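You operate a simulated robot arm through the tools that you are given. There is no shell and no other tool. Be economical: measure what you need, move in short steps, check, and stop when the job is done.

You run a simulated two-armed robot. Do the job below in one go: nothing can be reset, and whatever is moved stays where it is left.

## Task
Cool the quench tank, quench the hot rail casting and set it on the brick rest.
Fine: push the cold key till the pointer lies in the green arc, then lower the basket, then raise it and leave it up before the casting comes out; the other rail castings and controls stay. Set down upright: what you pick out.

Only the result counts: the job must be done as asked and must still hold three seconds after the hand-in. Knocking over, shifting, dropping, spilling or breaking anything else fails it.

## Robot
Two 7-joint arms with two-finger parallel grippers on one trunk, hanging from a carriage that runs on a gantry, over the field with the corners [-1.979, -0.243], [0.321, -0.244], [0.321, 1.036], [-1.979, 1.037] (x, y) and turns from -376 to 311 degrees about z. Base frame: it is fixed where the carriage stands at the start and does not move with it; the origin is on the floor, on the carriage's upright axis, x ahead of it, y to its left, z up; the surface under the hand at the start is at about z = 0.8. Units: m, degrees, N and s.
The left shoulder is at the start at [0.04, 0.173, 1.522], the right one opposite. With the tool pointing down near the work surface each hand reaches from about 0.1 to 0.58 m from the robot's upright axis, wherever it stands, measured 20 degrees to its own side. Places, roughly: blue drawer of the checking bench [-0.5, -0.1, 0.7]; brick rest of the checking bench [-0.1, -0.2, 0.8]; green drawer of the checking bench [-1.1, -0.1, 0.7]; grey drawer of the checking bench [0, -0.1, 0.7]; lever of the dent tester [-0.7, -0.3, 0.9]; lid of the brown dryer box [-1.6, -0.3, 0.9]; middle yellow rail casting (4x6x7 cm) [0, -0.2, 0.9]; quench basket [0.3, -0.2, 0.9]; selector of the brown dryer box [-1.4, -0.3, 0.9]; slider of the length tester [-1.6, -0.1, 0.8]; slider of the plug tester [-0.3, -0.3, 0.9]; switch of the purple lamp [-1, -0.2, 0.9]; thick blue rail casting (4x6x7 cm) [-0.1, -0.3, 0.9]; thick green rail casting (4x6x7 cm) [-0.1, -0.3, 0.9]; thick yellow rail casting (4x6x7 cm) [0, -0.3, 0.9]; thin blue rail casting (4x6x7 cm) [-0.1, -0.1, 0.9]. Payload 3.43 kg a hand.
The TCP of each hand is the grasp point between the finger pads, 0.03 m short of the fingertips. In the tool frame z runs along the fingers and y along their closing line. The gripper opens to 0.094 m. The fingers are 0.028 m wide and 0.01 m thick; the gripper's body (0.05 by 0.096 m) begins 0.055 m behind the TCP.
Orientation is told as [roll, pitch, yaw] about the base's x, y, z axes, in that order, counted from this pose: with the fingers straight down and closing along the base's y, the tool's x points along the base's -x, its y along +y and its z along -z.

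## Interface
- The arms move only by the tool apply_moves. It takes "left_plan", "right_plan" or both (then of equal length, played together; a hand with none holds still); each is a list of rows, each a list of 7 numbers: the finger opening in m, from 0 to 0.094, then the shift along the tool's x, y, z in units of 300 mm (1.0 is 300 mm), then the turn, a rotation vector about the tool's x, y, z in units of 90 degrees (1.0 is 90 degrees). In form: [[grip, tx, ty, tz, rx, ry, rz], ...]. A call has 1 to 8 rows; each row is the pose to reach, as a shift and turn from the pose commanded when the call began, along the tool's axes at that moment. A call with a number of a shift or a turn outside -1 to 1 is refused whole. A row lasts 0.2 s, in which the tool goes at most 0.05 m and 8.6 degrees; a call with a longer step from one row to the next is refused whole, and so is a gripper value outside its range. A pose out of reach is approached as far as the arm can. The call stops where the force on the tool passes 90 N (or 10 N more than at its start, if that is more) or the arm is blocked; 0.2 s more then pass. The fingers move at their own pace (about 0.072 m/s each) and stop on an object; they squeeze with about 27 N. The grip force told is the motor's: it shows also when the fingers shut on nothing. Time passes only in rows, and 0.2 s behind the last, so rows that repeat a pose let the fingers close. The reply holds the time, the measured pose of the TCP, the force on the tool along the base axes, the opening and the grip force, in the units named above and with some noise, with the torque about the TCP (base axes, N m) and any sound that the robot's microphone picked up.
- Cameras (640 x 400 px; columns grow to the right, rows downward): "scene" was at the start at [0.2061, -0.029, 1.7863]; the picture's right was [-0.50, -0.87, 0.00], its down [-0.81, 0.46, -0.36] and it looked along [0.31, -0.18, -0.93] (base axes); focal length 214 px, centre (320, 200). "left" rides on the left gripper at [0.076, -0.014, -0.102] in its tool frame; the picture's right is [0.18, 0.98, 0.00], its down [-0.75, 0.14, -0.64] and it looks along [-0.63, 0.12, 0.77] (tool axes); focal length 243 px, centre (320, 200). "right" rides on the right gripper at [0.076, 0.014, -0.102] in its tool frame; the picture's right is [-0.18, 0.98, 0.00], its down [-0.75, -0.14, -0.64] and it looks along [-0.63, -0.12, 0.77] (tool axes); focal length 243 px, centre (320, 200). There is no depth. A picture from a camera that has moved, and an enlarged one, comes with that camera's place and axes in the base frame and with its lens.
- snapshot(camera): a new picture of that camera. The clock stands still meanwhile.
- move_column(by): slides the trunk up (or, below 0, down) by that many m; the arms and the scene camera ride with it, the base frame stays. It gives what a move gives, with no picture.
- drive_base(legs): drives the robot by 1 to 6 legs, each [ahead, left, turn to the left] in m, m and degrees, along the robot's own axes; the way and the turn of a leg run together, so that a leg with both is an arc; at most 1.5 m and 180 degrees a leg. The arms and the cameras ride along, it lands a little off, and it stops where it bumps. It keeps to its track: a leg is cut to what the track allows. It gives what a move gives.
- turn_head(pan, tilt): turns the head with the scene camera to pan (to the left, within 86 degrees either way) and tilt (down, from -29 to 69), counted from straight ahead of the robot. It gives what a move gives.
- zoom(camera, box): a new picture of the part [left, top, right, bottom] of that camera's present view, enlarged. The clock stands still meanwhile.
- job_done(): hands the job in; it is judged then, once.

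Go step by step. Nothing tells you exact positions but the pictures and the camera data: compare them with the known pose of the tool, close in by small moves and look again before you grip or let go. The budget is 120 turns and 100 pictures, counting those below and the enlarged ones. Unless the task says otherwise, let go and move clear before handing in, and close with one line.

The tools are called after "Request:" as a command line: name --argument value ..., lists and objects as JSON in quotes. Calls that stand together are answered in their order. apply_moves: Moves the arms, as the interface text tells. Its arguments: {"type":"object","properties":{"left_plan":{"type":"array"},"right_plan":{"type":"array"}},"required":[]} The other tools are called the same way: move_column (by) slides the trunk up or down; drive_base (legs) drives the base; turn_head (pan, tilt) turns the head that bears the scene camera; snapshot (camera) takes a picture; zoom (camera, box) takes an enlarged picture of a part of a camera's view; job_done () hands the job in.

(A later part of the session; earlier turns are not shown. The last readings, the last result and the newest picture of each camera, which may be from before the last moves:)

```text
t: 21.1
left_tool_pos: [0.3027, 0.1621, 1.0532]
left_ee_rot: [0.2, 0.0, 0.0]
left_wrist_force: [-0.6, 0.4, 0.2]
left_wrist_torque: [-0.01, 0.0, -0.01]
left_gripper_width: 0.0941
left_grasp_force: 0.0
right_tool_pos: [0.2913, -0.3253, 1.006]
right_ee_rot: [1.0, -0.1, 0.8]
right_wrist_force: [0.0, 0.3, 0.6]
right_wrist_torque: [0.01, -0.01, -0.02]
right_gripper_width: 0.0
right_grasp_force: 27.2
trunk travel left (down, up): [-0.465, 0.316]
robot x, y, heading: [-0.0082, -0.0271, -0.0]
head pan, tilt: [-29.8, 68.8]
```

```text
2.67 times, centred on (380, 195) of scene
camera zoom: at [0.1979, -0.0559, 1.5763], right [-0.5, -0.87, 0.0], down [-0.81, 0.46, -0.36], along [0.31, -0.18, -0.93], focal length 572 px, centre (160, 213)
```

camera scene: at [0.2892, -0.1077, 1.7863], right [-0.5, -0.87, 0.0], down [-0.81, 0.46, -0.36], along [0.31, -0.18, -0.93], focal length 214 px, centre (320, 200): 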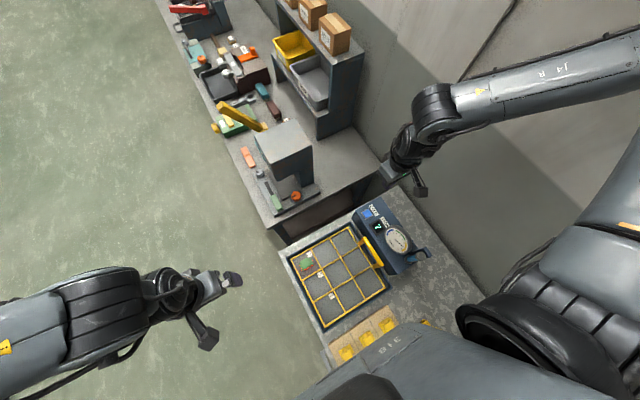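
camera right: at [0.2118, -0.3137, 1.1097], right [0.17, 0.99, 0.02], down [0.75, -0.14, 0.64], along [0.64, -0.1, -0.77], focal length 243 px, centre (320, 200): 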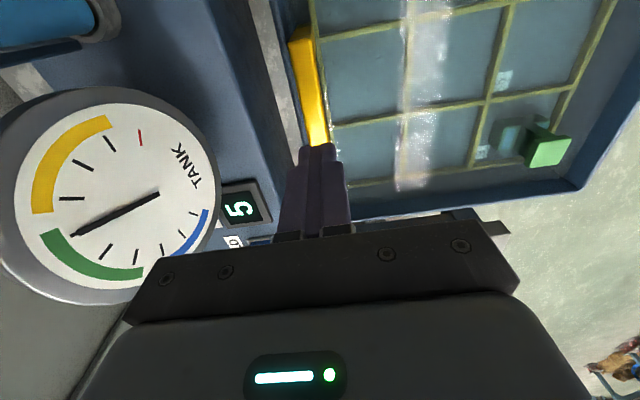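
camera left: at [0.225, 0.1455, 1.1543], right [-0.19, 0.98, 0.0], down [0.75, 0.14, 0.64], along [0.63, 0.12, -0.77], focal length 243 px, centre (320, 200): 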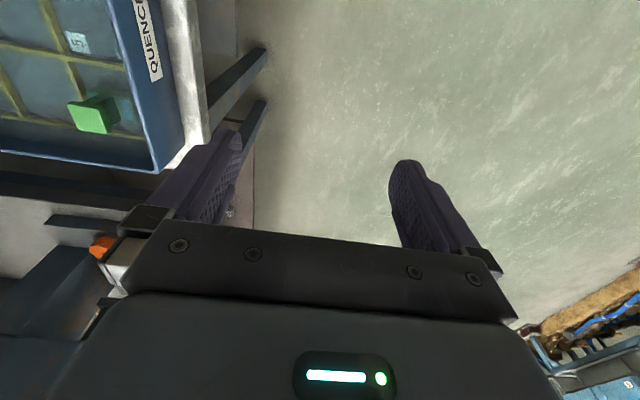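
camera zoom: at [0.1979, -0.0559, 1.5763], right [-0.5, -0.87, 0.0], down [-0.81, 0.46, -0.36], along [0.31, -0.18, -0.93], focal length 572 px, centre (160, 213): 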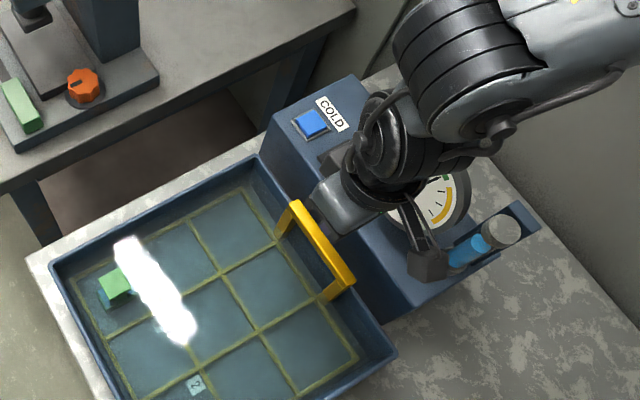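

The tank reading rose 3→5 (heat taken from the casting), basket stays down. I'll press once on top of the bar with closed fingers to be sure it is at its bottom stop.

Request:
apply_moves --right_plan '[[0, 0, -0.01, 0.07, 0, 0, 0], [0, 0, -0.01, 0.14, 0, 0, 0], [0, 0, -0.01, 0.17, 0, 0, 0], [0, 0, -0.01, 0.2, 0, 0, 0], [0, 0, -0.01, 0.23, 0, 0, 0], [0, 0, -0.01, 0.26, 0, 0, 0]]'

Request:
zoom --camera "right" --box '[200, 0, 640, 260]'

```text
t: 21.8
left_tool_pos: [0.302, 0.1578, 1.0541]
left_ee_rot: [-0.1, -0.1, 0.0]
left_wrist_force: [-0.2, -0.2, -0.1]
left_wrist_torque: [0.07, 0.0, -0.02]
left_gripper_width: 0.094
left_grasp_force: 0.0
right_tool_pos: [0.2901, -0.3296, 0.9651]
right_ee_rot: [1.2, -0.3, 1.2]
right_wrist_force: [-10.8, -6.8, 63.9]
right_wrist_torque: [-0.31, 1.11, -0.48]
right_gripper_width: 0.0
right_grasp_force: 27.3
trunk travel left (down, up): [-0.465, 0.316]
robot x, y, heading: [-0.0093, -0.0262, 0.1]
head pan, tilt: [-29.8, 68.8]
stopped in row 3 (right hand): the force on the tool passed its limit at 113 N (the readings are from after the stop); the commanded pose is now the measured one
```

```text
1.45 times, centred on (420, 130) of right
camera zoom: at [0.2108, -0.3175, 1.0684], right [0.16, 0.99, 0.02], down [0.75, -0.14, 0.64], along [0.64, -0.09, -0.77], focal length 353 px, centre (174, 302)
```

zoom: 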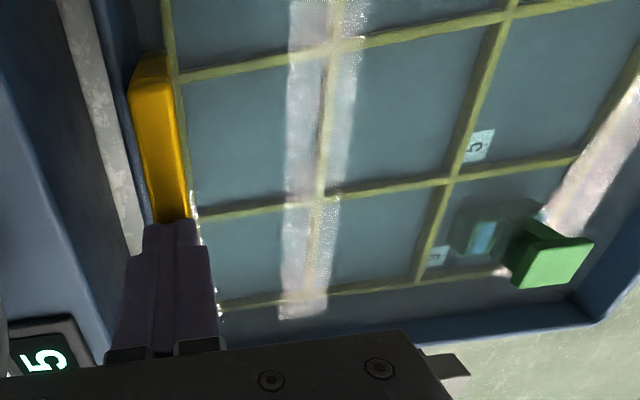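

It's at a hard bottom stop. Now re-grip the bar and raise the basket.

Request:
apply_moves --right_plan '[[0, 0, 0, -0.1, 0, 0, 0], [0.05, 0, 0.01, -0.1, 0, 0, 0], [0.05, 0, 0.01, -0.1, 0, 0, 0], [0.05, 0, 0.01, 0.03, 0, 0, 0], [0.05, 0, 0.01, 0.14, 0, 0, 0], [0, 0, 0.005, 0.14, 0, 0, 0], [0, 0, 0.005, 0.14, 0, 0, 0], [0, 0, 0.005, 0.14, 0, 0, 0]]'

```text
t: 23.6
left_tool_pos: [0.3019, 0.1593, 1.0528]
left_ee_rot: [0.0, 0.0, 0.0]
left_wrist_force: [0.3, -0.1, -0.1]
left_wrist_torque: [0.0, -0.02, 0.04]
left_gripper_width: 0.0942
left_grasp_force: 0.2
right_tool_pos: [0.2873, -0.3279, 0.9193]
right_ee_rot: [1.2, -0.1, 1.0]
right_wrist_force: [0.4, -15.8, -3.1]
right_wrist_torque: [-0.49, -0.1, -1.07]
right_gripper_width: 0.0206
right_grasp_force: 44.7
trunk travel left (down, up): [-0.465, 0.316]
robot x, y, heading: [-0.0083, -0.0246, -0.0]
head pan, tilt: [-29.8, 68.8]
```

Request:
apply_moves --right_plan '[[0, 0, 0, -0.05, 0, 0, 0], [0, 0, 0, -0.1, 0, 0, 0], [0, 0, 0, -0.15, 0, 0, 0], [0, 0, 0, -0.2, 0, 0, 0], [0, 0, 0, -0.23, 0, 0, 0]]'

Request:
zoom --camera "right" --box '[200, 0, 640, 260]'

```text
t: 24.8
left_tool_pos: [0.3011, 0.1592, 1.0519]
left_ee_rot: [0.1, 0.0, 0.0]
left_wrist_force: [-0.6, 0.6, 0.0]
left_wrist_torque: [0.01, 0.0, 0.02]
left_gripper_width: 0.094
left_grasp_force: 0.1
right_tool_pos: [0.2866, -0.3275, 0.9883]
right_ee_rot: [1.2, -0.1, 1.0]
right_wrist_force: [2.2, -23.4, -28.9]
right_wrist_torque: [-0.04, -0.03, -0.99]
right_gripper_width: 0.0209
right_grasp_force: 44.9
trunk travel left (down, up): [-0.465, 0.316]
robot x, y, heading: [-0.0066, -0.0301, -0.1]
head pan, tilt: [-29.8, 68.8]
```

```text
1.45 times, centred on (420, 130) of right
camera zoom: at [0.2082, -0.3158, 1.0914], right [0.17, 0.99, 0.02], down [0.76, -0.14, 0.64], along [0.63, -0.09, -0.77], focal length 353 px, centre (174, 302)
```

zoom: 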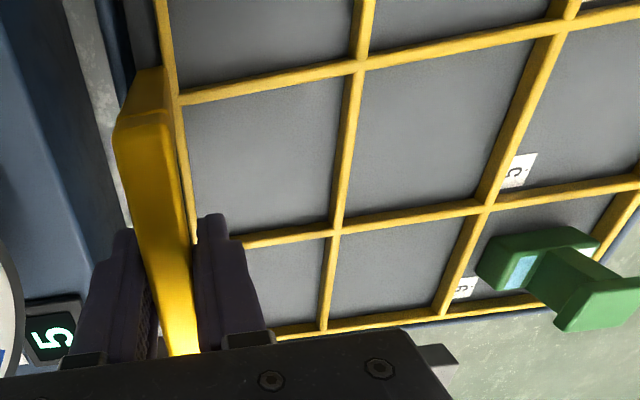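

Basket is up and the casting is cooled (no glow). A small extra pull to confirm the upper stop, then release.

Request:
apply_moves --right_plan '[[0, 0, 0, -0.02, 0, 0, 0], [0, 0, 0, -0.03, 0, 0, 0]]'

```text
t: 25.4
left_tool_pos: [0.3017, 0.1599, 1.0525]
left_ee_rot: [0.0, 0.0, 0.1]
left_wrist_force: [-1.1, 0.0, -0.1]
left_wrist_torque: [-0.04, 0.01, -0.01]
left_gripper_width: 0.094
left_grasp_force: 0.0
right_tool_pos: [0.2847, -0.3267, 0.9985]
right_ee_rot: [1.1, -0.1, 1.0]
right_wrist_force: [-0.4, -23.6, -28.7]
right_wrist_torque: [0.01, -0.07, -0.97]
right_gripper_width: 0.0206
right_grasp_force: 44.7
trunk travel left (down, up): [-0.465, 0.316]
robot x, y, heading: [-0.0066, -0.0284, -0.1]
head pan, tilt: [-29.8, 68.8]
```

Request:
apply_moves --right_plan '[[0.03, 0, 0, 0, 0, 0, 0], [0.055, 0, -0.01, 0, 0, 0, 0], [0.055, 0, -0.01, 0, 0, 0, 0], [0.055, 0, -0.01, -0.15, 0, 0, 0], [0.055, 0, -0.01, -0.3, 0, 0, 0], [0.055, 0, -0.01, -0.4, 0, 0, 0]]'

Request:
snapshot --camera "right"

Request:
turn_head --pan -50 --tilt 69

Request:
snapshot --camera "scene"

```text
t: 26.8
left_tool_pos: [0.3033, 0.1621, 1.0522]
left_ee_rot: [0.1, -0.2, 0.1]
left_wrist_force: [-0.1, -0.4, 0.4]
left_wrist_torque: [-0.01, 0.02, 0.0]
left_gripper_width: 0.0939
left_grasp_force: 0.2
right_tool_pos: [0.3251, -0.3158, 1.1103]
right_ee_rot: [1.5, -0.3, 1.0]
right_wrist_force: [0.1, 0.4, -0.4]
right_wrist_torque: [0.01, 0.0, 0.02]
right_gripper_width: 0.055
right_grasp_force: 0.1
right hand out of reach, approached as far as the arm can: row 5, 6
trunk travel left (down, up): [-0.465, 0.316]
robot x, y, heading: [-0.0114, -0.0266, -0.1]
head pan, tilt: [-29.8, 68.8]
```

```text
58 pictures are left
camera right: at [0.2478, -0.3044, 1.2117], right [0.16, 0.99, 0.03], down [0.75, -0.14, 0.64], along [0.64, -0.09, -0.77], focal length 243 px, centre (320, 200)
```

right: 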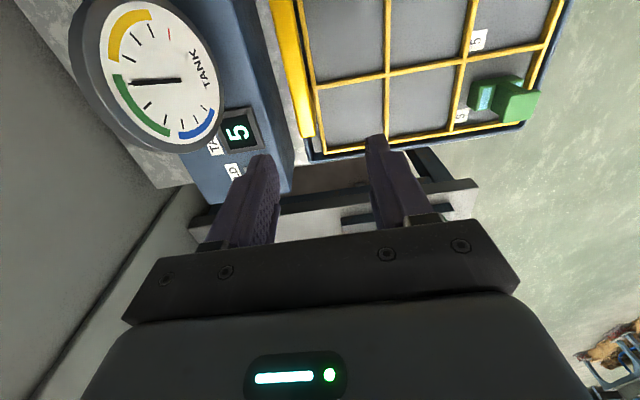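

```text
t: 27.7
left_tool_pos: [0.3013, 0.163, 1.0525]
left_ee_rot: [0.1, 0.0, 0.1]
left_wrist_force: [-0.1, -0.4, 0.6]
left_wrist_torque: [0.01, -0.01, 0.0]
left_gripper_width: 0.0942
left_grasp_force: 0.1
right_tool_pos: [0.3249, -0.3164, 1.1079]
right_ee_rot: [1.4, -0.3, 1.2]
right_wrist_force: [-0.1, -0.4, 0.2]
right_wrist_torque: [0.0, -0.02, 0.01]
right_gripper_width: 0.0549
right_grasp_force: 0.1
trunk travel left (down, up): [-0.465, 0.316]
robot x, y, heading: [-0.0071, -0.0267, -0.3]
head pan, tilt: [-50.0, 68.8]
```

```text
57 pictures are left
camera scene: at [0.1851, -0.071, 1.5763], right [-0.77, -0.64, 0.0], down [-0.6, 0.71, -0.36], along [0.23, -0.28, -0.93], focal length 214 px, centre (320, 200)
```

scene: 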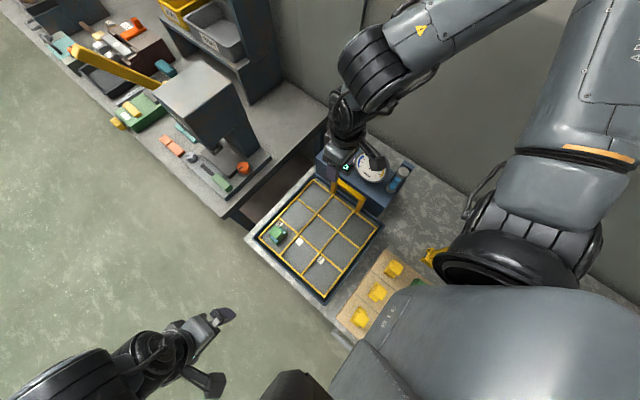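

The basket holds up. Next I move the right hand toward the casting in cell 6 for a close look.

Request:
apply_moves --right_plan '[[0.07, -0.04, 0.12, -0.02, 0, 0, 0], [0.07, -0.08, 0.24, -0.02, 0, 0, 0], [0.07, -0.12, 0.36, -0.02, 0, 0, 0], [0.07, -0.16, 0.48, -0.02, 0, 0, 0], [0.07, -0.2, 0.6, -0.02, 0, 0, 0], [0.07, -0.2, 0.7, -0.02, 0, 0, 0]]'

Request:
snapshot --camera "right"

Request:
zoom --camera "scene" --box '[240, 170, 340, 270]'

```text
t: 29.1
left_tool_pos: [0.3013, 0.1621, 1.0524]
left_ee_rot: [0.3, -0.1, 0.0]
left_wrist_force: [0.3, 0.7, -0.3]
left_wrist_torque: [-0.01, -0.01, 0.01]
left_gripper_width: 0.0938
left_grasp_force: 0.0
right_tool_pos: [0.4082, -0.1558, 1.1255]
right_ee_rot: [1.5, -0.2, 1.2]
right_wrist_force: [0.3, -0.2, 0.1]
right_wrist_torque: [-0.01, -0.01, 0.01]
right_gripper_width: 0.07
right_grasp_force: 0.0
right hand out of reach, approached as far as the arm can: row 3, 4, 5, 6
trunk travel left (down, up): [-0.465, 0.316]
robot x, y, heading: [-0.0072, -0.0263, 0.1]
head pan, tilt: [-50.0, 68.8]
```

```text
56 pictures are left
camera right: at [0.3308, -0.1461, 1.2294], right [0.16, 0.99, 0.03], down [0.75, -0.14, 0.64], along [0.64, -0.08, -0.77], focal length 243 px, centre (320, 200)
```

right: 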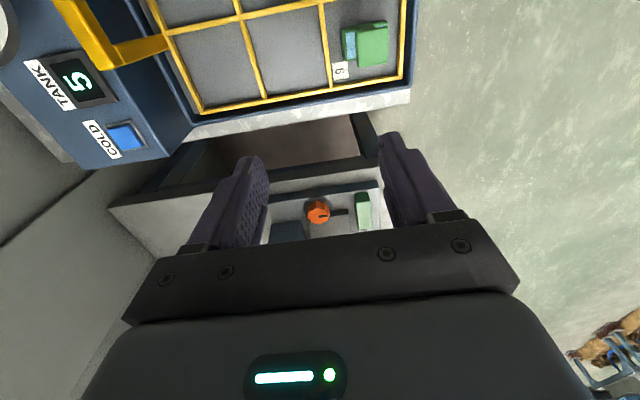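

```text
4.00 times, centred on (290, 220) of scene
camera zoom: at [0.1852, -0.071, 1.5763], right [-0.77, -0.64, 0.0], down [-0.6, 0.71, -0.36], along [0.23, -0.28, -0.93], focal length 858 px, centre (440, 120)
```

zoom: 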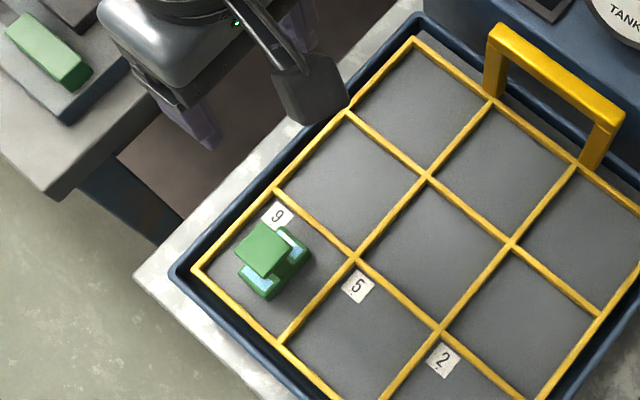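

The casting is a rail (foot long along y, axis along x) at about (0.374, -0.101), head top z ≈0.95. Before picking it I want to see the brick rest, so I raise the trunk and back off.

Request:
move_column --by 0.15

Request:
drive_base --legs '[[-0.4, 0.1, 0]]'

Request:
snapshot --camera "right"

Request:
snapshot --camera "scene"

```text
t: 30.8
left_tool_pos: [0.3019, 0.1621, 1.202]
left_ee_rot: [0.0, 0.0, 0.1]
left_wrist_force: [-0.3, 0.1, -0.3]
left_wrist_torque: [-0.02, 0.03, -0.04]
left_gripper_width: 0.0942
left_grasp_force: 0.0
right_tool_pos: [0.4086, -0.1572, 1.2763]
right_ee_rot: [1.5, -0.2, 1.2]
right_wrist_force: [0.1, 0.8, 0.6]
right_wrist_torque: [-0.01, -0.02, 0.02]
right_gripper_width: 0.0701
right_grasp_force: 0.3
trunk travel left (down, up): [-0.615, 0.166]
robot x, y, heading: [-0.01, -0.0264, -0.2]
head pan, tilt: [-50.0, 68.8]
```

```text
t: 33.4
left_tool_pos: [-0.0973, 0.2629, 1.2032]
left_ee_rot: [0.1, 0.0, 0.1]
left_wrist_force: [-0.5, 0.3, 0.6]
left_wrist_torque: [-0.01, 0.02, 0.01]
left_gripper_width: 0.0942
left_grasp_force: 0.0
right_tool_pos: [0.009, -0.0571, 1.276]
right_ee_rot: [1.5, -0.2, 1.2]
right_wrist_force: [-0.1, 0.4, 0.1]
right_wrist_torque: [0.01, 0.02, 0.03]
right_gripper_width: 0.0699
right_grasp_force: 0.1
trunk travel left (down, up): [-0.615, 0.166]
robot x, y, heading: [-0.4064, 0.0714, 0.3]
head pan, tilt: [-50.0, 68.8]
```

```text
54 pictures are left
camera right: at [-0.0688, -0.0462, 1.3793], right [0.16, 0.99, 0.03], down [0.76, -0.14, 0.64], along [0.64, -0.08, -0.77], focal length 243 px, centre (320, 200)
```

right: 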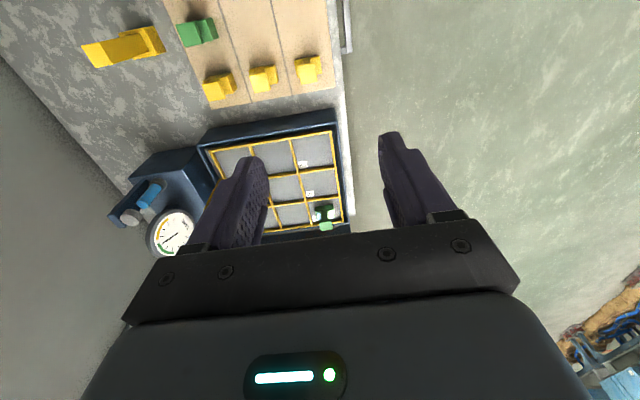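

```text
53 pictures are left
camera scene: at [-0.2141, 0.0292, 1.7262], right [-0.77, -0.64, 0.0], down [-0.6, 0.71, -0.36], along [0.23, -0.28, -0.93], focal length 214 px, centre (320, 200)
```

scene: 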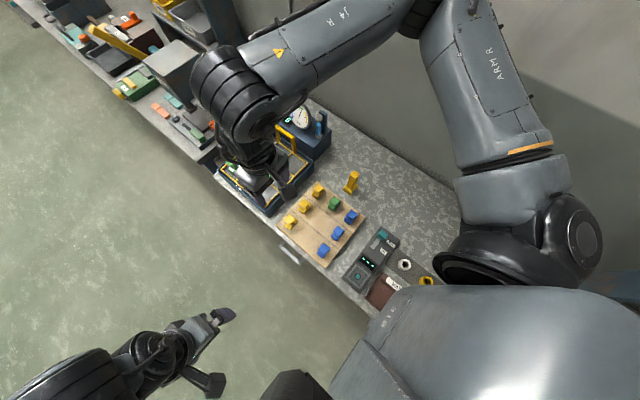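

Request:
zoom --camera "scene" --box '[260, 160, 380, 280]'

Request:
zoom --camera "right" --box '[160, 0, 360, 120]'

```text
3.33 times, centred on (320, 220) of scene
camera zoom: at [-0.2141, 0.0292, 1.7262], right [-0.77, -0.64, 0.0], down [-0.6, 0.71, -0.36], along [0.23, -0.28, -0.93], focal length 715 px, centre (320, 133)
```

zoom: 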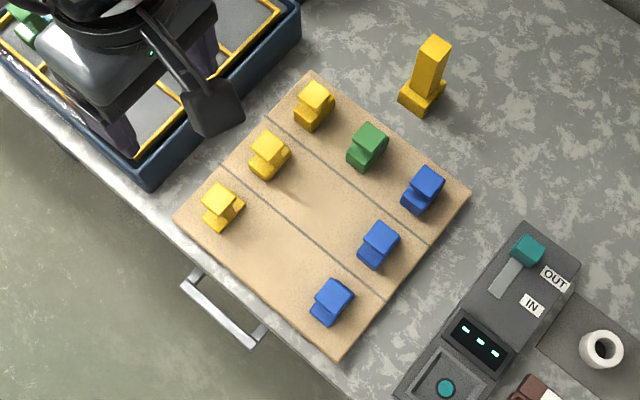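

```text
3.20 times, centred on (260, 60) of right
camera zoom: at [-0.0688, -0.0462, 1.3793], right [0.16, 0.99, 0.03], down [0.76, -0.14, 0.64], along [0.64, -0.08, -0.77], focal length 776 px, centre (512, 648)
```

zoom: 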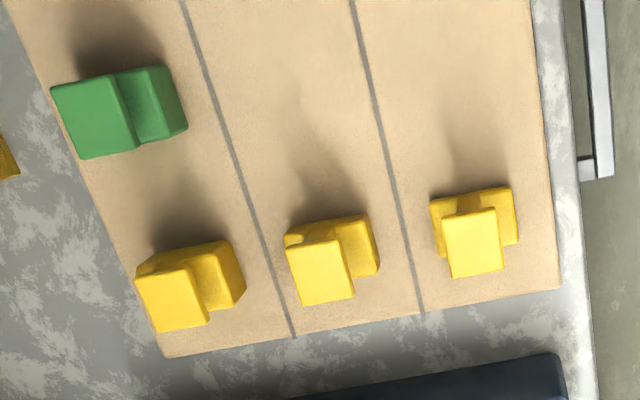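

The rest is a 3×3 grid: columns by web thickness, rows by colour; the middle-green and thin-green spots are free. I need the hot casting's thickness.

Request:
zoom --camera "right" --box '[295, 190, 355, 235]'

Request:
zoom --camera "right" --box '[195, 45, 335, 110]'

```text
8.89 times, centred on (325, 212) of right
camera zoom: at [-0.0688, -0.0462, 1.3793], right [0.16, 0.99, 0.03], down [0.76, -0.14, 0.64], along [0.64, -0.08, -0.77], focal length 2157 px, centre (276, 89)
```

zoom: 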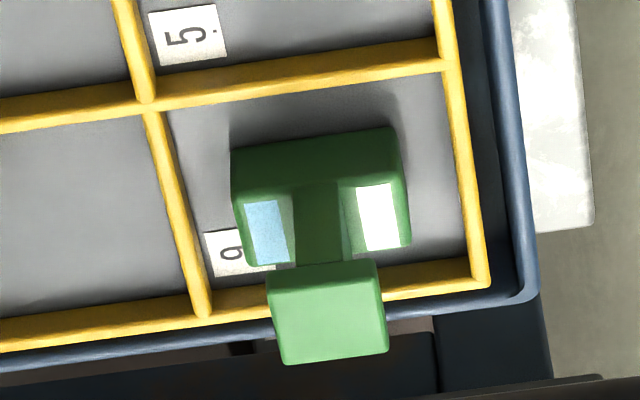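

```text
4.57 times, centred on (265, 78) of right
camera zoom: at [-0.0688, -0.0462, 1.3793], right [0.16, 0.99, 0.03], down [0.76, -0.14, 0.64], along [0.64, -0.08, -0.77], focal length 1109 px, centre (571, 760)
```

zoom: 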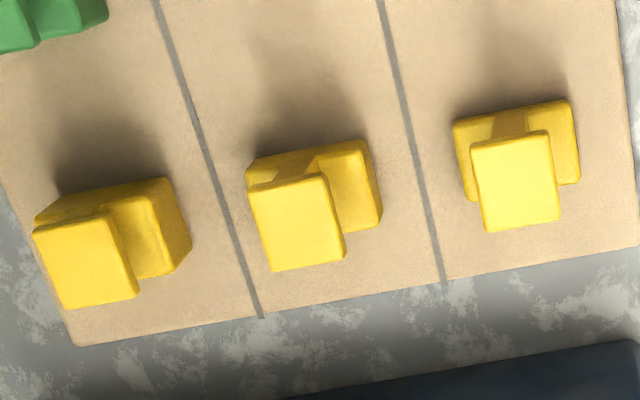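

I'll back off a bit more to see the rest castings from the same angle for a fair thickness comparison.

Request:
drive_base --legs '[[-0.36, -0.08, 0]]'

Request:
snapshot --camera "right"

```text
t: 35.7
left_tool_pos: [-0.453, 0.1853, 1.2015]
left_ee_rot: [0.0, -0.1, 0.6]
left_wrist_force: [-0.6, 0.4, -0.6]
left_wrist_torque: [0.02, -0.03, 0.04]
left_gripper_width: 0.094
left_grasp_force: 0.1
right_tool_pos: [-0.3453, -0.1347, 1.2762]
right_ee_rot: [1.6, -0.3, 1.8]
right_wrist_force: [-1.2, -0.2, -0.3]
right_wrist_torque: [0.0, 0.0, 0.04]
right_gripper_width: 0.0699
right_grasp_force: 0.0
trunk travel left (down, up): [-0.615, 0.166]
robot x, y, heading: [-0.7618, -0.006, 0.3]
head pan, tilt: [-50.0, 68.8]
```

```text
48 pictures are left
camera right: at [-0.4225, -0.1239, 1.3793], right [0.15, 0.99, 0.03], down [0.76, -0.13, 0.64], along [0.64, -0.08, -0.77], focal length 243 px, centre (320, 200)
```

right: 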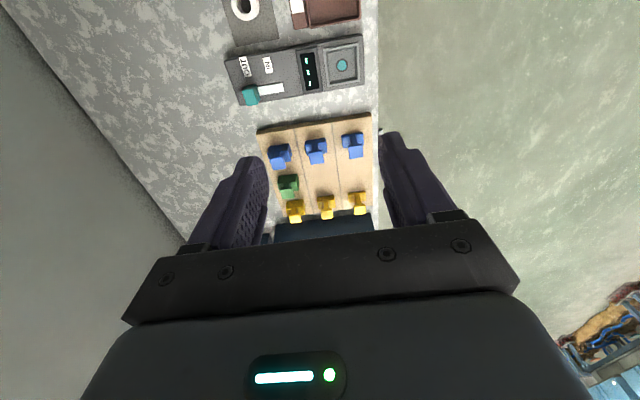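

Request:
zoom --camera "right" --box '[255, 110, 385, 230]'

Request:
zoom --camera "right" --box '[280, 180, 380, 230]'

```text
3.33 times, centred on (320, 170) of right
camera zoom: at [-0.4225, -0.1239, 1.3793], right [0.15, 0.99, 0.03], down [0.76, -0.13, 0.64], along [0.64, -0.08, -0.77], focal length 809 px, centre (320, 300)
```

zoom: 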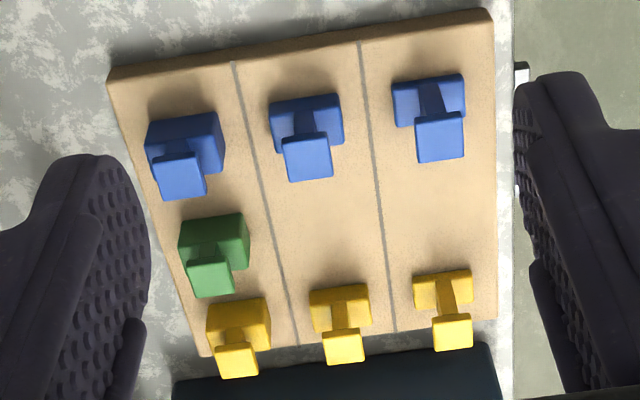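

```text
6.40 times, centred on (330, 205) of right
camera zoom: at [-0.4225, -0.1239, 1.3793], right [0.15, 0.99, 0.03], down [0.76, -0.13, 0.64], along [0.64, -0.08, -0.77], focal length 1553 px, centre (256, 168)
```

zoom: 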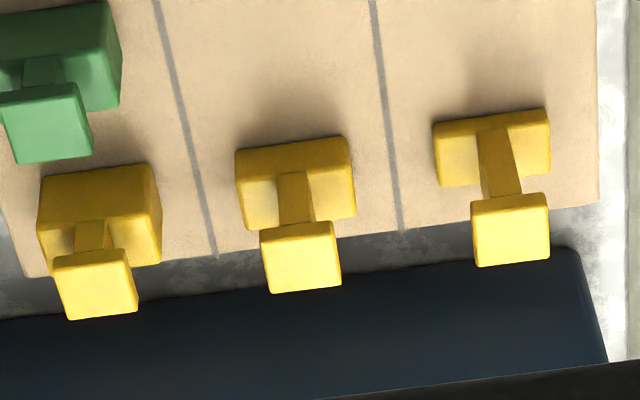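

The difference is foot thickness; the hot green one matches the middle ones, so its slot is the middle column of the green row, about (-0.058, -0.162). Driving back over the tank to pick it.

Request:
drive_base --legs '[[0.715, 0.034, 0]]'

Request:
move_column --by -0.15

Request:
snapshot --camera "right"

Request:
zoom --camera "scene" --box '[220, 140, 340, 260]'

```text
t: 39.7
left_tool_pos: [0.273, 0.214, 1.2034]
left_ee_rot: [0.0, -0.1, -0.3]
left_wrist_force: [-0.6, 0.8, 0.2]
left_wrist_torque: [0.01, -0.01, 0.02]
left_gripper_width: 0.094
left_grasp_force: 0.0
right_tool_pos: [0.3777, -0.107, 1.2762]
right_ee_rot: [1.5, -0.2, 0.9]
right_wrist_force: [-0.4, -0.8, 0.8]
right_wrist_torque: [0.0, 0.04, 0.03]
right_gripper_width: 0.07
right_grasp_force: 0.1
trunk travel left (down, up): [-0.615, 0.166]
robot x, y, heading: [-0.0386, 0.0284, -0.4]
head pan, tilt: [-50.0, 68.8]
```

```text
t: 41.4
left_tool_pos: [0.2726, 0.2146, 1.053]
left_ee_rot: [0.0, -0.1, -0.2]
left_wrist_force: [-0.4, 0.2, -1.4]
left_wrist_torque: [-0.02, 0.01, 0.0]
left_gripper_width: 0.094
left_grasp_force: 0.1
right_tool_pos: [0.3774, -0.1057, 1.1265]
right_ee_rot: [1.5, -0.1, 0.9]
right_wrist_force: [-0.3, 0.3, -0.3]
right_wrist_torque: [0.01, 0.01, 0.01]
right_gripper_width: 0.0703
right_grasp_force: 0.1
trunk travel left (down, up): [-0.465, 0.316]
robot x, y, heading: [-0.0414, 0.0277, -0.3]
head pan, tilt: [-50.0, 68.8]
```

```text
45 pictures are left
camera right: at [0.299, -0.0951, 1.2295], right [0.17, 0.99, 0.03], down [0.75, -0.15, 0.64], along [0.64, -0.09, -0.77], focal length 243 px, centre (320, 200)
```

right: 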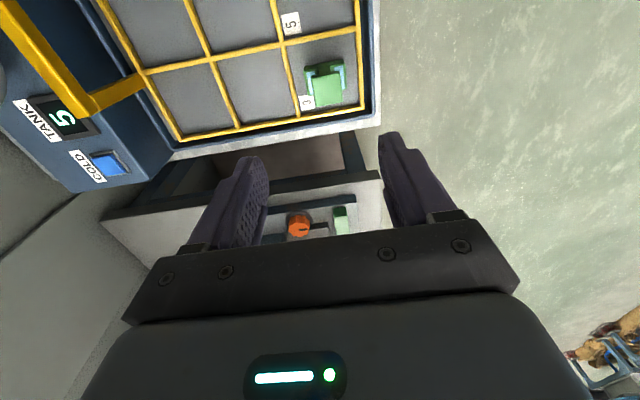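

```text
3.33 times, centred on (280, 200) of scene
camera zoom: at [0.1541, -0.0187, 1.5763], right [-0.77, -0.64, 0.0], down [-0.59, 0.72, -0.36], along [0.23, -0.28, -0.93], focal length 715 px, centre (453, 200)
```

zoom: 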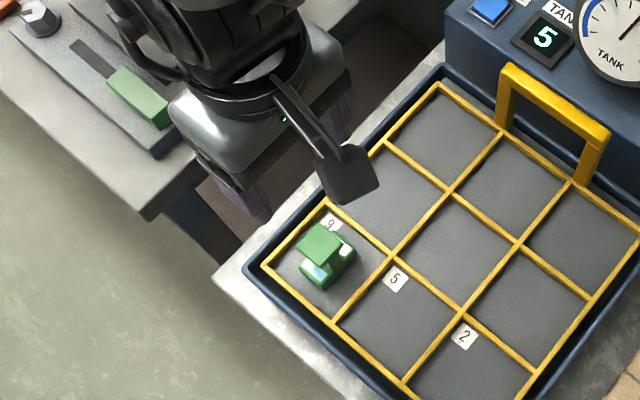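

Casting head confirmed at (0.378, -0.094). Descending part way with slight alignment and open fingers.

Request:
apply_moves --right_plan '[[0.07, 0, 0.02, 0.12, 0.008, 0, 0.005], [0.07, 0, 0.039, 0.24, 0.0167, 0, 0.01], [0.07, 0, 0.039, 0.37, 0.0167, 0, 0.01], [0.07, 0, 0.039, 0.37, 0.0167, 0, 0.01]]'

Request:
snapshot --camera "right"

Request:
zoom --camera "scene" --box '[220, 140, 340, 260]'

```text
t: 42.4
left_tool_pos: [0.2712, 0.2156, 1.0524]
left_ee_rot: [0.2, -0.1, -0.4]
left_wrist_force: [-0.4, -0.5, 0.4]
left_wrist_torque: [0.01, 0.0, 0.0]
left_gripper_width: 0.0941
left_grasp_force: 0.0
right_tool_pos: [0.372, -0.1373, 1.0378]
right_ee_rot: [0.1, -0.2, 0.0]
right_wrist_force: [-0.7, 0.3, -0.9]
right_wrist_torque: [0.0, -0.02, 0.01]
right_gripper_width: 0.0702
right_grasp_force: 0.0
right hand out of reach, approached as far as the arm can: row 1, 2, 3, 4
trunk travel left (down, up): [-0.465, 0.316]
robot x, y, heading: [-0.0427, 0.0274, -0.4]
head pan, tilt: [-50.0, 68.8]
```

```text
43 pictures are left
camera right: at [0.2934, -0.1222, 1.1412], right [0.18, 0.98, 0.0], down [0.75, -0.14, 0.64], along [0.63, -0.12, -0.77], focal length 243 px, centre (320, 200)
```

right: 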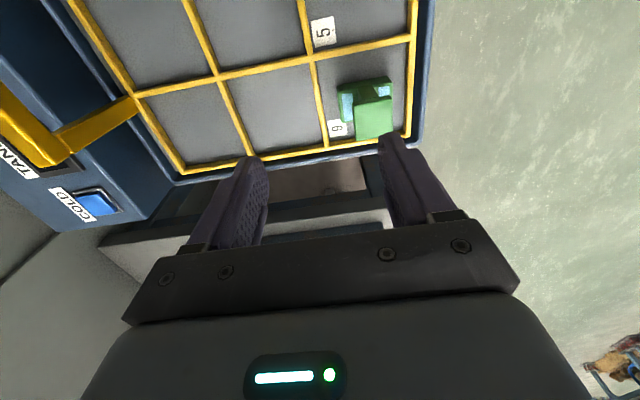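

```text
3.33 times, centred on (280, 200) of scene
camera zoom: at [0.154, -0.0187, 1.5763], right [-0.77, -0.64, 0.0], down [-0.59, 0.72, -0.36], along [0.23, -0.28, -0.93], focal length 715 px, centre (453, 200)
```

zoom: 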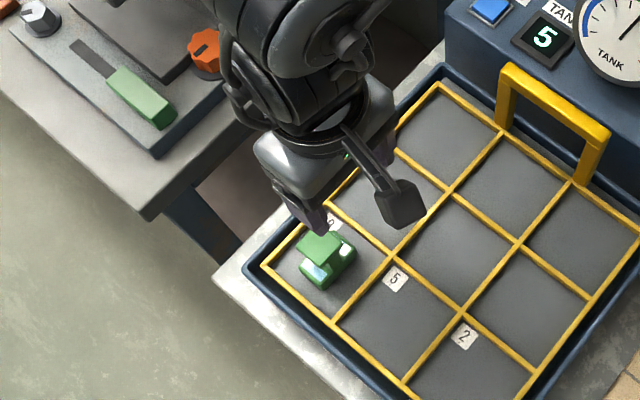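

Inward reach is limiting; shift the base sideways instead, then continue down.

Request:
drive_base --legs '[[0.006, 0.044, 0]]'

Request:
snapshot --camera "right"

Request:
zoom --camera "scene" --box '[240, 120, 340, 220]'

```text
t: 43.3
left_tool_pos: [0.2789, 0.2596, 1.0528]
left_ee_rot: [0.2, -0.2, -0.1]
left_wrist_force: [0.2, 0.8, 0.2]
left_wrist_torque: [-0.05, -0.03, 0.02]
left_gripper_width: 0.0941
left_grasp_force: 0.2
right_tool_pos: [0.3776, -0.091, 1.0389]
right_ee_rot: [0.1, -0.1, 0.0]
right_wrist_force: [-0.9, 0.8, 0.0]
right_wrist_torque: [-0.01, -0.01, -0.02]
right_gripper_width: 0.07
right_grasp_force: 0.0
trunk travel left (down, up): [-0.465, 0.316]
robot x, y, heading: [-0.0339, 0.0728, -0.3]
head pan, tilt: [-50.0, 68.8]
```

```text
41 pictures are left
camera right: at [0.2998, -0.0768, 1.1413], right [0.18, 0.98, 0.0], down [0.75, -0.14, 0.64], along [0.63, -0.11, -0.77], focal length 243 px, centre (320, 200)
```

right: 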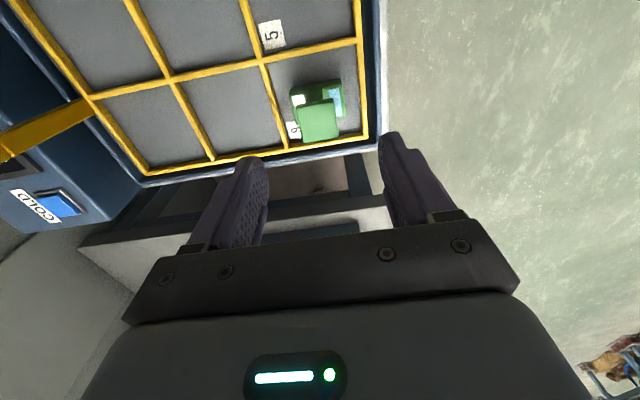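

```text
4.00 times, centred on (290, 170) of scene
camera zoom: at [0.1603, 0.0262, 1.5762], right [-0.77, -0.64, 0.0], down [-0.59, 0.72, -0.36], along [0.23, -0.28, -0.93], focal length 858 px, centre (440, 320)
```

zoom: 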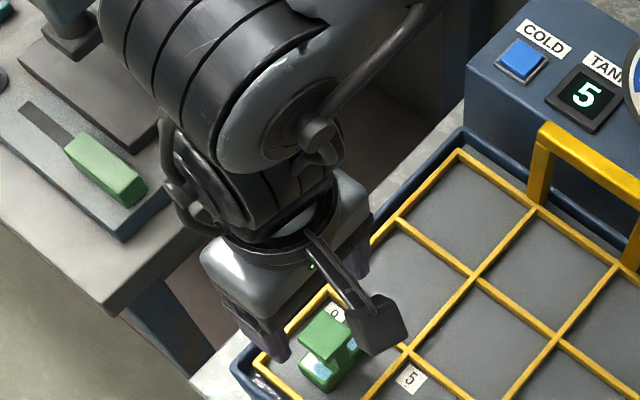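

Well centred. Lowering with the trunk.

Request:
move_column --by -0.06

Request:
snapshot --camera "right"

```text
t: 44.3
left_tool_pos: [0.2784, 0.2583, 0.9929]
left_ee_rot: [0.1, 0.0, -0.2]
left_wrist_force: [0.1, 0.4, -0.2]
left_wrist_torque: [0.02, 0.0, 0.03]
left_gripper_width: 0.0938
left_grasp_force: 0.1
right_tool_pos: [0.3787, -0.0917, 0.9793]
right_ee_rot: [0.1, -0.2, 0.1]
right_wrist_force: [0.2, 0.3, -0.7]
right_wrist_torque: [0.01, 0.02, -0.03]
right_gripper_width: 0.07
right_grasp_force: 0.1
trunk travel left (down, up): [-0.405, 0.376]
robot x, y, heading: [-0.0358, 0.0719, -0.7]
head pan, tilt: [-50.0, 68.8]
```

```text
39 pictures are left
camera right: at [0.2999, -0.0777, 1.0816], right [0.18, 0.98, 0.0], down [0.75, -0.14, 0.64], along [0.63, -0.12, -0.77], focal length 243 px, centre (320, 200)
```

right: 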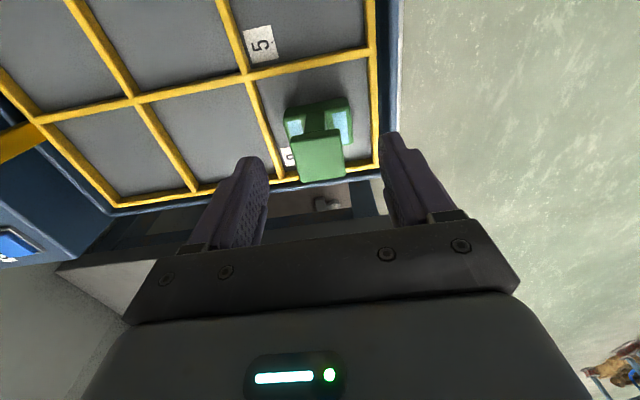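

Head top is at z ≈0.948. Final lowering, then closing.

Request:
move_column --by -0.036

Request:
snapshot --camera "right"

```text
t: 45.1
left_tool_pos: [0.2788, 0.2589, 0.9566]
left_ee_rot: [0.2, -0.1, -0.1]
left_wrist_force: [0.2, 0.0, 0.2]
left_wrist_torque: [0.02, 0.01, 0.01]
left_gripper_width: 0.0945
left_grasp_force: 0.0
right_tool_pos: [0.3784, -0.0932, 0.9428]
right_ee_rot: [0.1, -0.2, 0.1]
right_wrist_force: [-0.4, 0.5, -0.2]
right_wrist_torque: [0.01, -0.01, -0.03]
right_gripper_width: 0.0702
right_grasp_force: 0.1
trunk travel left (down, up): [-0.369, 0.412]
robot x, y, heading: [-0.0315, 0.0727, -0.4]
head pan, tilt: [-50.0, 68.8]
```

```text
38 pictures are left
camera right: at [0.2999, -0.0777, 1.0455], right [0.18, 0.98, 0.0], down [0.75, -0.14, 0.64], along [0.63, -0.12, -0.77], focal length 243 px, centre (320, 200)
```

right: 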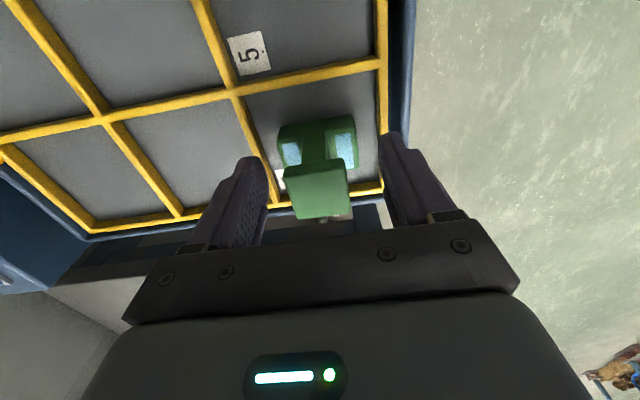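

The TCP coincides with the head centre. Closing.

Request:
apply_moves --right_plan '[[0.05, 0.01, 0, 0, 0, 0, 0], [0.02, 0.01, 0, 0, 0, 0, 0], [0.0, 0.01, 0, 0, 0, 0, 0], [0.0, 0.01, 0, 0, 0, 0, 0]]'

Request:
snapshot --camera "right"

```text
t: 46.1
left_tool_pos: [0.2782, 0.2576, 0.9564]
left_ee_rot: [0.2, -0.1, -0.2]
left_wrist_force: [-0.3, -0.1, 0.0]
left_wrist_torque: [-0.03, -0.02, -0.04]
left_gripper_width: 0.094
left_grasp_force: 0.0
right_tool_pos: [0.3735, -0.0948, 0.9422]
right_ee_rot: [0.1, -0.2, 0.3]
right_wrist_force: [-0.9, 0.2, -0.2]
right_wrist_torque: [-0.07, 0.04, 0.0]
right_gripper_width: 0.0358
right_grasp_force: 27.2
trunk travel left (down, up): [-0.369, 0.412]
robot x, y, heading: [-0.035, 0.0723, -0.5]
head pan, tilt: [-50.0, 68.8]
```

```text
37 pictures are left
camera right: at [0.2968, -0.0792, 1.0454], right [0.18, 0.98, 0.0], down [0.75, -0.14, 0.64], along [0.63, -0.11, -0.77], focal length 243 px, centre (320, 200)
```

right: 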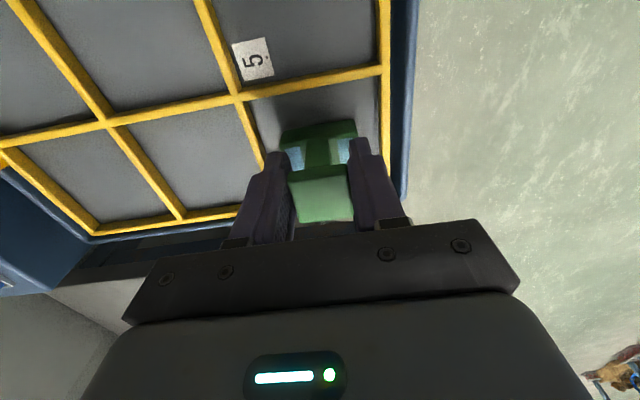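

Gripped on the head (35.8 mm). Lifting with the trunk.

Request:
move_column --by 0.12

Request:
snapshot --camera "right"

```text
t: 47.6
left_tool_pos: [0.2787, 0.2575, 1.0769]
left_ee_rot: [0.3, 0.0, -0.2]
left_wrist_force: [0.4, -0.2, 0.6]
left_wrist_torque: [-0.01, 0.01, 0.0]
left_gripper_width: 0.0938
left_grasp_force: 0.0
right_tool_pos: [0.3745, -0.0939, 1.0639]
right_ee_rot: [0.2, -0.1, 0.3]
right_wrist_force: [0.3, 0.4, -2.5]
right_wrist_torque: [0.0, 0.01, 0.01]
right_gripper_width: 0.0359
right_grasp_force: 27.0
trunk travel left (down, up): [-0.489, 0.292]
robot x, y, heading: [-0.0331, 0.0704, -0.3]
head pan, tilt: [-50.0, 68.8]
```

```text
36 pictures are left
camera right: at [0.2967, -0.0791, 1.1652], right [0.18, 0.98, 0.0], down [0.75, -0.14, 0.64], along [0.63, -0.11, -0.77], focal length 243 px, centre (320, 200)
```

right: 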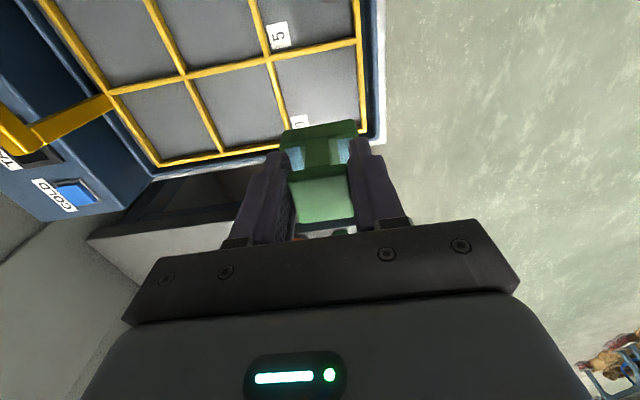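

Held upright. Raising a bit more and driving to the rest.

Request:
move_column --by 0.06

Request:
drive_base --legs '[[-0.432, -0.066, 0]]'

Request:
snapshot --camera "right"

Request:
snapshot --camera "scene"

```text
t: 48.6
left_tool_pos: [0.2785, 0.2577, 1.1371]
left_ee_rot: [0.1, 0.1, -0.2]
left_wrist_force: [0.6, 0.4, 1.0]
left_wrist_torque: [0.02, -0.01, -0.02]
left_gripper_width: 0.094
left_grasp_force: 0.0
right_tool_pos: [0.3755, -0.0924, 1.122]
right_ee_rot: [0.1, 0.0, 0.3]
right_wrist_force: [0.0, 0.1, -1.8]
right_wrist_torque: [-0.03, 0.0, -0.02]
right_gripper_width: 0.0358
right_grasp_force: 26.9
trunk travel left (down, up): [-0.549, 0.232]
robot x, y, heading: [-0.03, 0.0714, -0.1]
head pan, tilt: [-50.0, 68.8]
```

```text
t: 51.3
left_tool_pos: [-0.1531, 0.1942, 1.1364]
left_ee_rot: [0.2, 0.0, -0.5]
left_wrist_force: [0.3, 0.5, -0.1]
left_wrist_torque: [-0.01, -0.02, -0.04]
left_gripper_width: 0.0938
left_grasp_force: 0.0
right_tool_pos: [-0.0612, -0.1591, 1.1216]
right_ee_rot: [0.2, -0.1, 0.1]
right_wrist_force: [-0.2, -0.7, -1.5]
right_wrist_torque: [0.03, 0.02, -0.04]
right_gripper_width: 0.0358
right_grasp_force: 27.0
trunk travel left (down, up): [-0.549, 0.232]
robot x, y, heading: [-0.4665, 0.0071, -0.6]
head pan, tilt: [-50.0, 68.8]
```

```text
35 pictures are left
camera right: at [-0.1374, -0.1432, 1.2252], right [0.18, 0.98, 0.0], down [0.75, -0.14, 0.64], along [0.63, -0.12, -0.77], focal length 243 px, centre (320, 200)
```

right: 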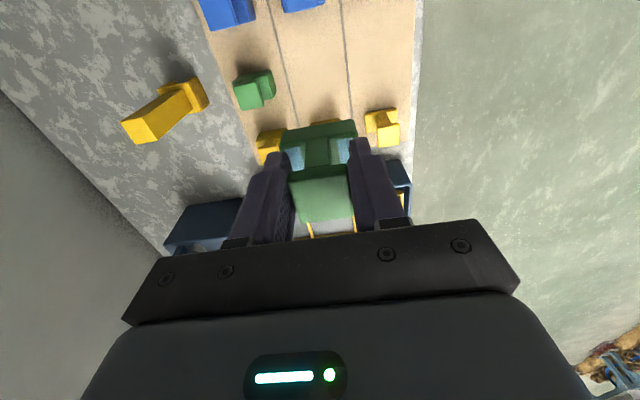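

```text
34 pictures are left
camera scene: at [-0.2737, -0.0379, 1.6602], right [-0.77, -0.63, 0.0], down [-0.59, 0.72, -0.36], along [0.23, -0.28, -0.93], focal length 214 px, centre (320, 200)
```

scene: 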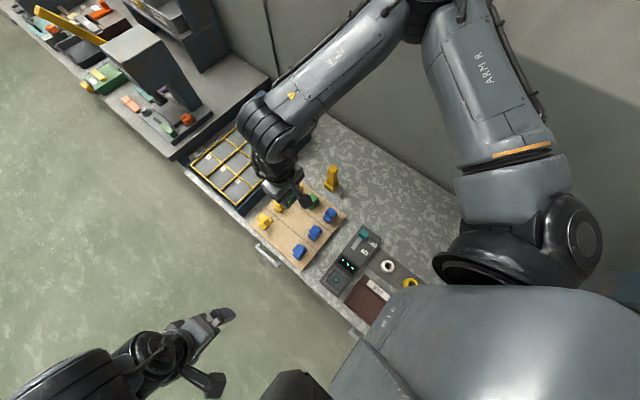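

Request:
zoom --camera "scene" --box '[240, 160, 360, 280]'

Request:
zoom --camera "right" --box '[190, 0, 430, 150]'

```text
3.33 times, centred on (300, 220) of scene
camera zoom: at [-0.2737, -0.0379, 1.6602], right [-0.77, -0.63, 0.0], down [-0.59, 0.72, -0.36], along [0.23, -0.28, -0.93], focal length 715 px, centre (387, 133)
```

zoom: 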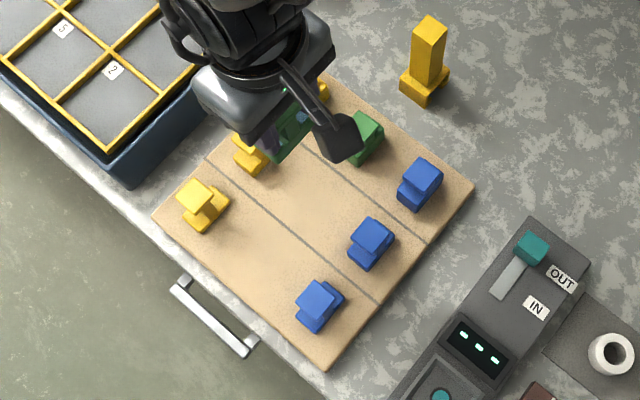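

```text
2.67 times, centred on (310, 75) of right
camera zoom: at [-0.1374, -0.1432, 1.2252], right [0.18, 0.98, 0.0], down [0.75, -0.14, 0.64], along [0.63, -0.12, -0.77], focal length 647 px, centre (347, 533)
```

zoom: 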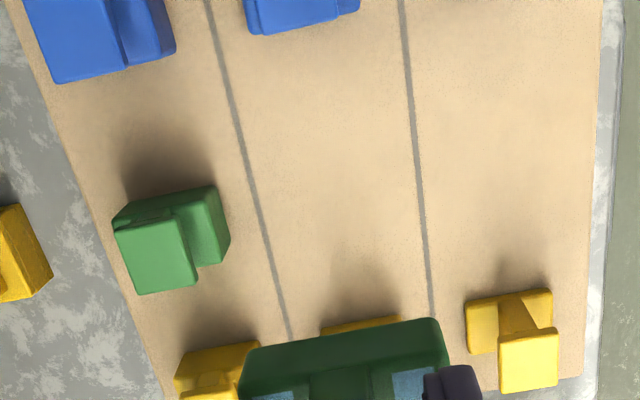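

The slot centre is about (-0.060, -0.166) with the rest top near z 0.845. Fine shift and lowering to just above.

Request:
apply_moves --right_plan '[[0, 0, -0.02, 0, 0, 0, 0], [0, 0, -0.02, 0, 0, 0, 0]]'

Request:
move_column --by -0.175

Request:
snapshot --camera "right"

Request:
zoom --camera "scene" --box '[230, 150, 370, 290]'

```text
t: 51.9
left_tool_pos: [-0.155, 0.1939, 1.1375]
left_ee_rot: [0.1, -0.2, -0.5]
left_wrist_force: [-0.5, -0.3, -0.5]
left_wrist_torque: [-0.01, 0.01, 0.01]
left_gripper_width: 0.0938
left_grasp_force: 0.0
right_tool_pos: [-0.0583, -0.1642, 1.1219]
right_ee_rot: [0.3, -0.1, 0.1]
right_wrist_force: [0.2, 0.7, -2.4]
right_wrist_torque: [0.0, 0.01, -0.02]
right_gripper_width: 0.0356
right_grasp_force: 26.3
trunk travel left (down, up): [-0.549, 0.232]
robot x, y, heading: [-0.4678, 0.0096, -0.2]
head pan, tilt: [-50.0, 68.8]
```

```text
t: 53.8
left_tool_pos: [-0.154, 0.195, 0.963]
left_ee_rot: [0.1, -0.1, -0.4]
left_wrist_force: [-0.2, 0.2, -0.1]
left_wrist_torque: [-0.01, -0.02, -0.01]
left_gripper_width: 0.0939
left_grasp_force: 0.2
right_tool_pos: [-0.0589, -0.1652, 0.9483]
right_ee_rot: [0.1, -0.1, 0.1]
right_wrist_force: [-0.4, -1.0, -1.1]
right_wrist_torque: [0.02, 0.02, 0.05]
right_gripper_width: 0.0357
right_grasp_force: 27.0
trunk travel left (down, up): [-0.374, 0.407]
robot x, y, heading: [-0.4639, 0.0071, -0.5]
head pan, tilt: [-50.0, 68.8]
```

```text
31 pictures are left
camera right: at [-0.1368, -0.149, 1.0502], right [0.18, 0.98, 0.0], down [0.75, -0.14, 0.64], along [0.63, -0.11, -0.77], focal length 243 px, centre (320, 200)
```

right: 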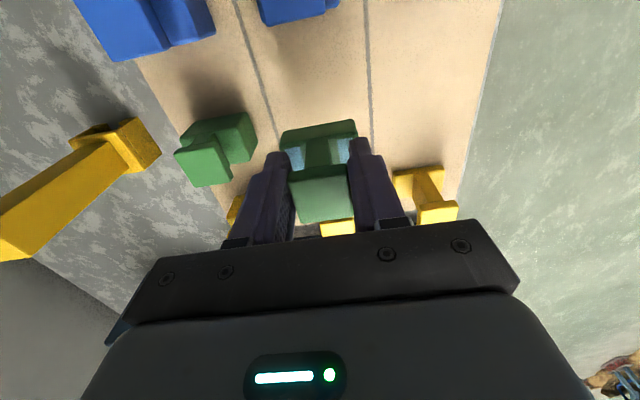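

```text
2.86 times, centred on (300, 220) of scene
camera zoom: at [-0.2735, -0.0379, 1.4853], right [-0.77, -0.63, 0.0], down [-0.59, 0.72, -0.36], along [0.23, -0.28, -0.93], focal length 613 px, centre (377, 143)
```

zoom: 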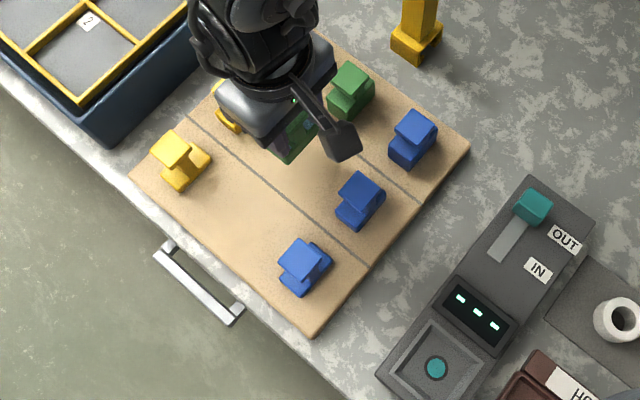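

Aligned between grooves. Descending in small steps and watching the force.

Request:
apply_moves --right_plan '[[0, 0, 0, 0.05, 0, 0, 0], [0, 0, 0, 0.09, 0, 0, 0], [0, 0, 0, 0.11, 0, 0, 0]]'

```text
t: 54.6
left_tool_pos: [-0.1549, 0.1939, 0.9618]
left_ee_rot: [0.2, -0.2, -0.4]
left_wrist_force: [0.9, 1.2, 0.0]
left_wrist_torque: [-0.02, -0.01, -0.02]
left_gripper_width: 0.0939
left_grasp_force: 0.0
right_tool_pos: [-0.0608, -0.171, 0.9177]
right_ee_rot: [0.3, -0.1, 0.1]
right_wrist_force: [0.0, -0.2, -1.9]
right_wrist_torque: [0.01, 0.02, 0.04]
right_gripper_width: 0.0359
right_grasp_force: 27.0
right hand out of reach, approached as far as the arm can: row 2, 3
trunk travel left (down, up): [-0.374, 0.407]
robot x, y, heading: [-0.4673, 0.0055, -0.6]
head pan, tilt: [-50.0, 68.8]
```

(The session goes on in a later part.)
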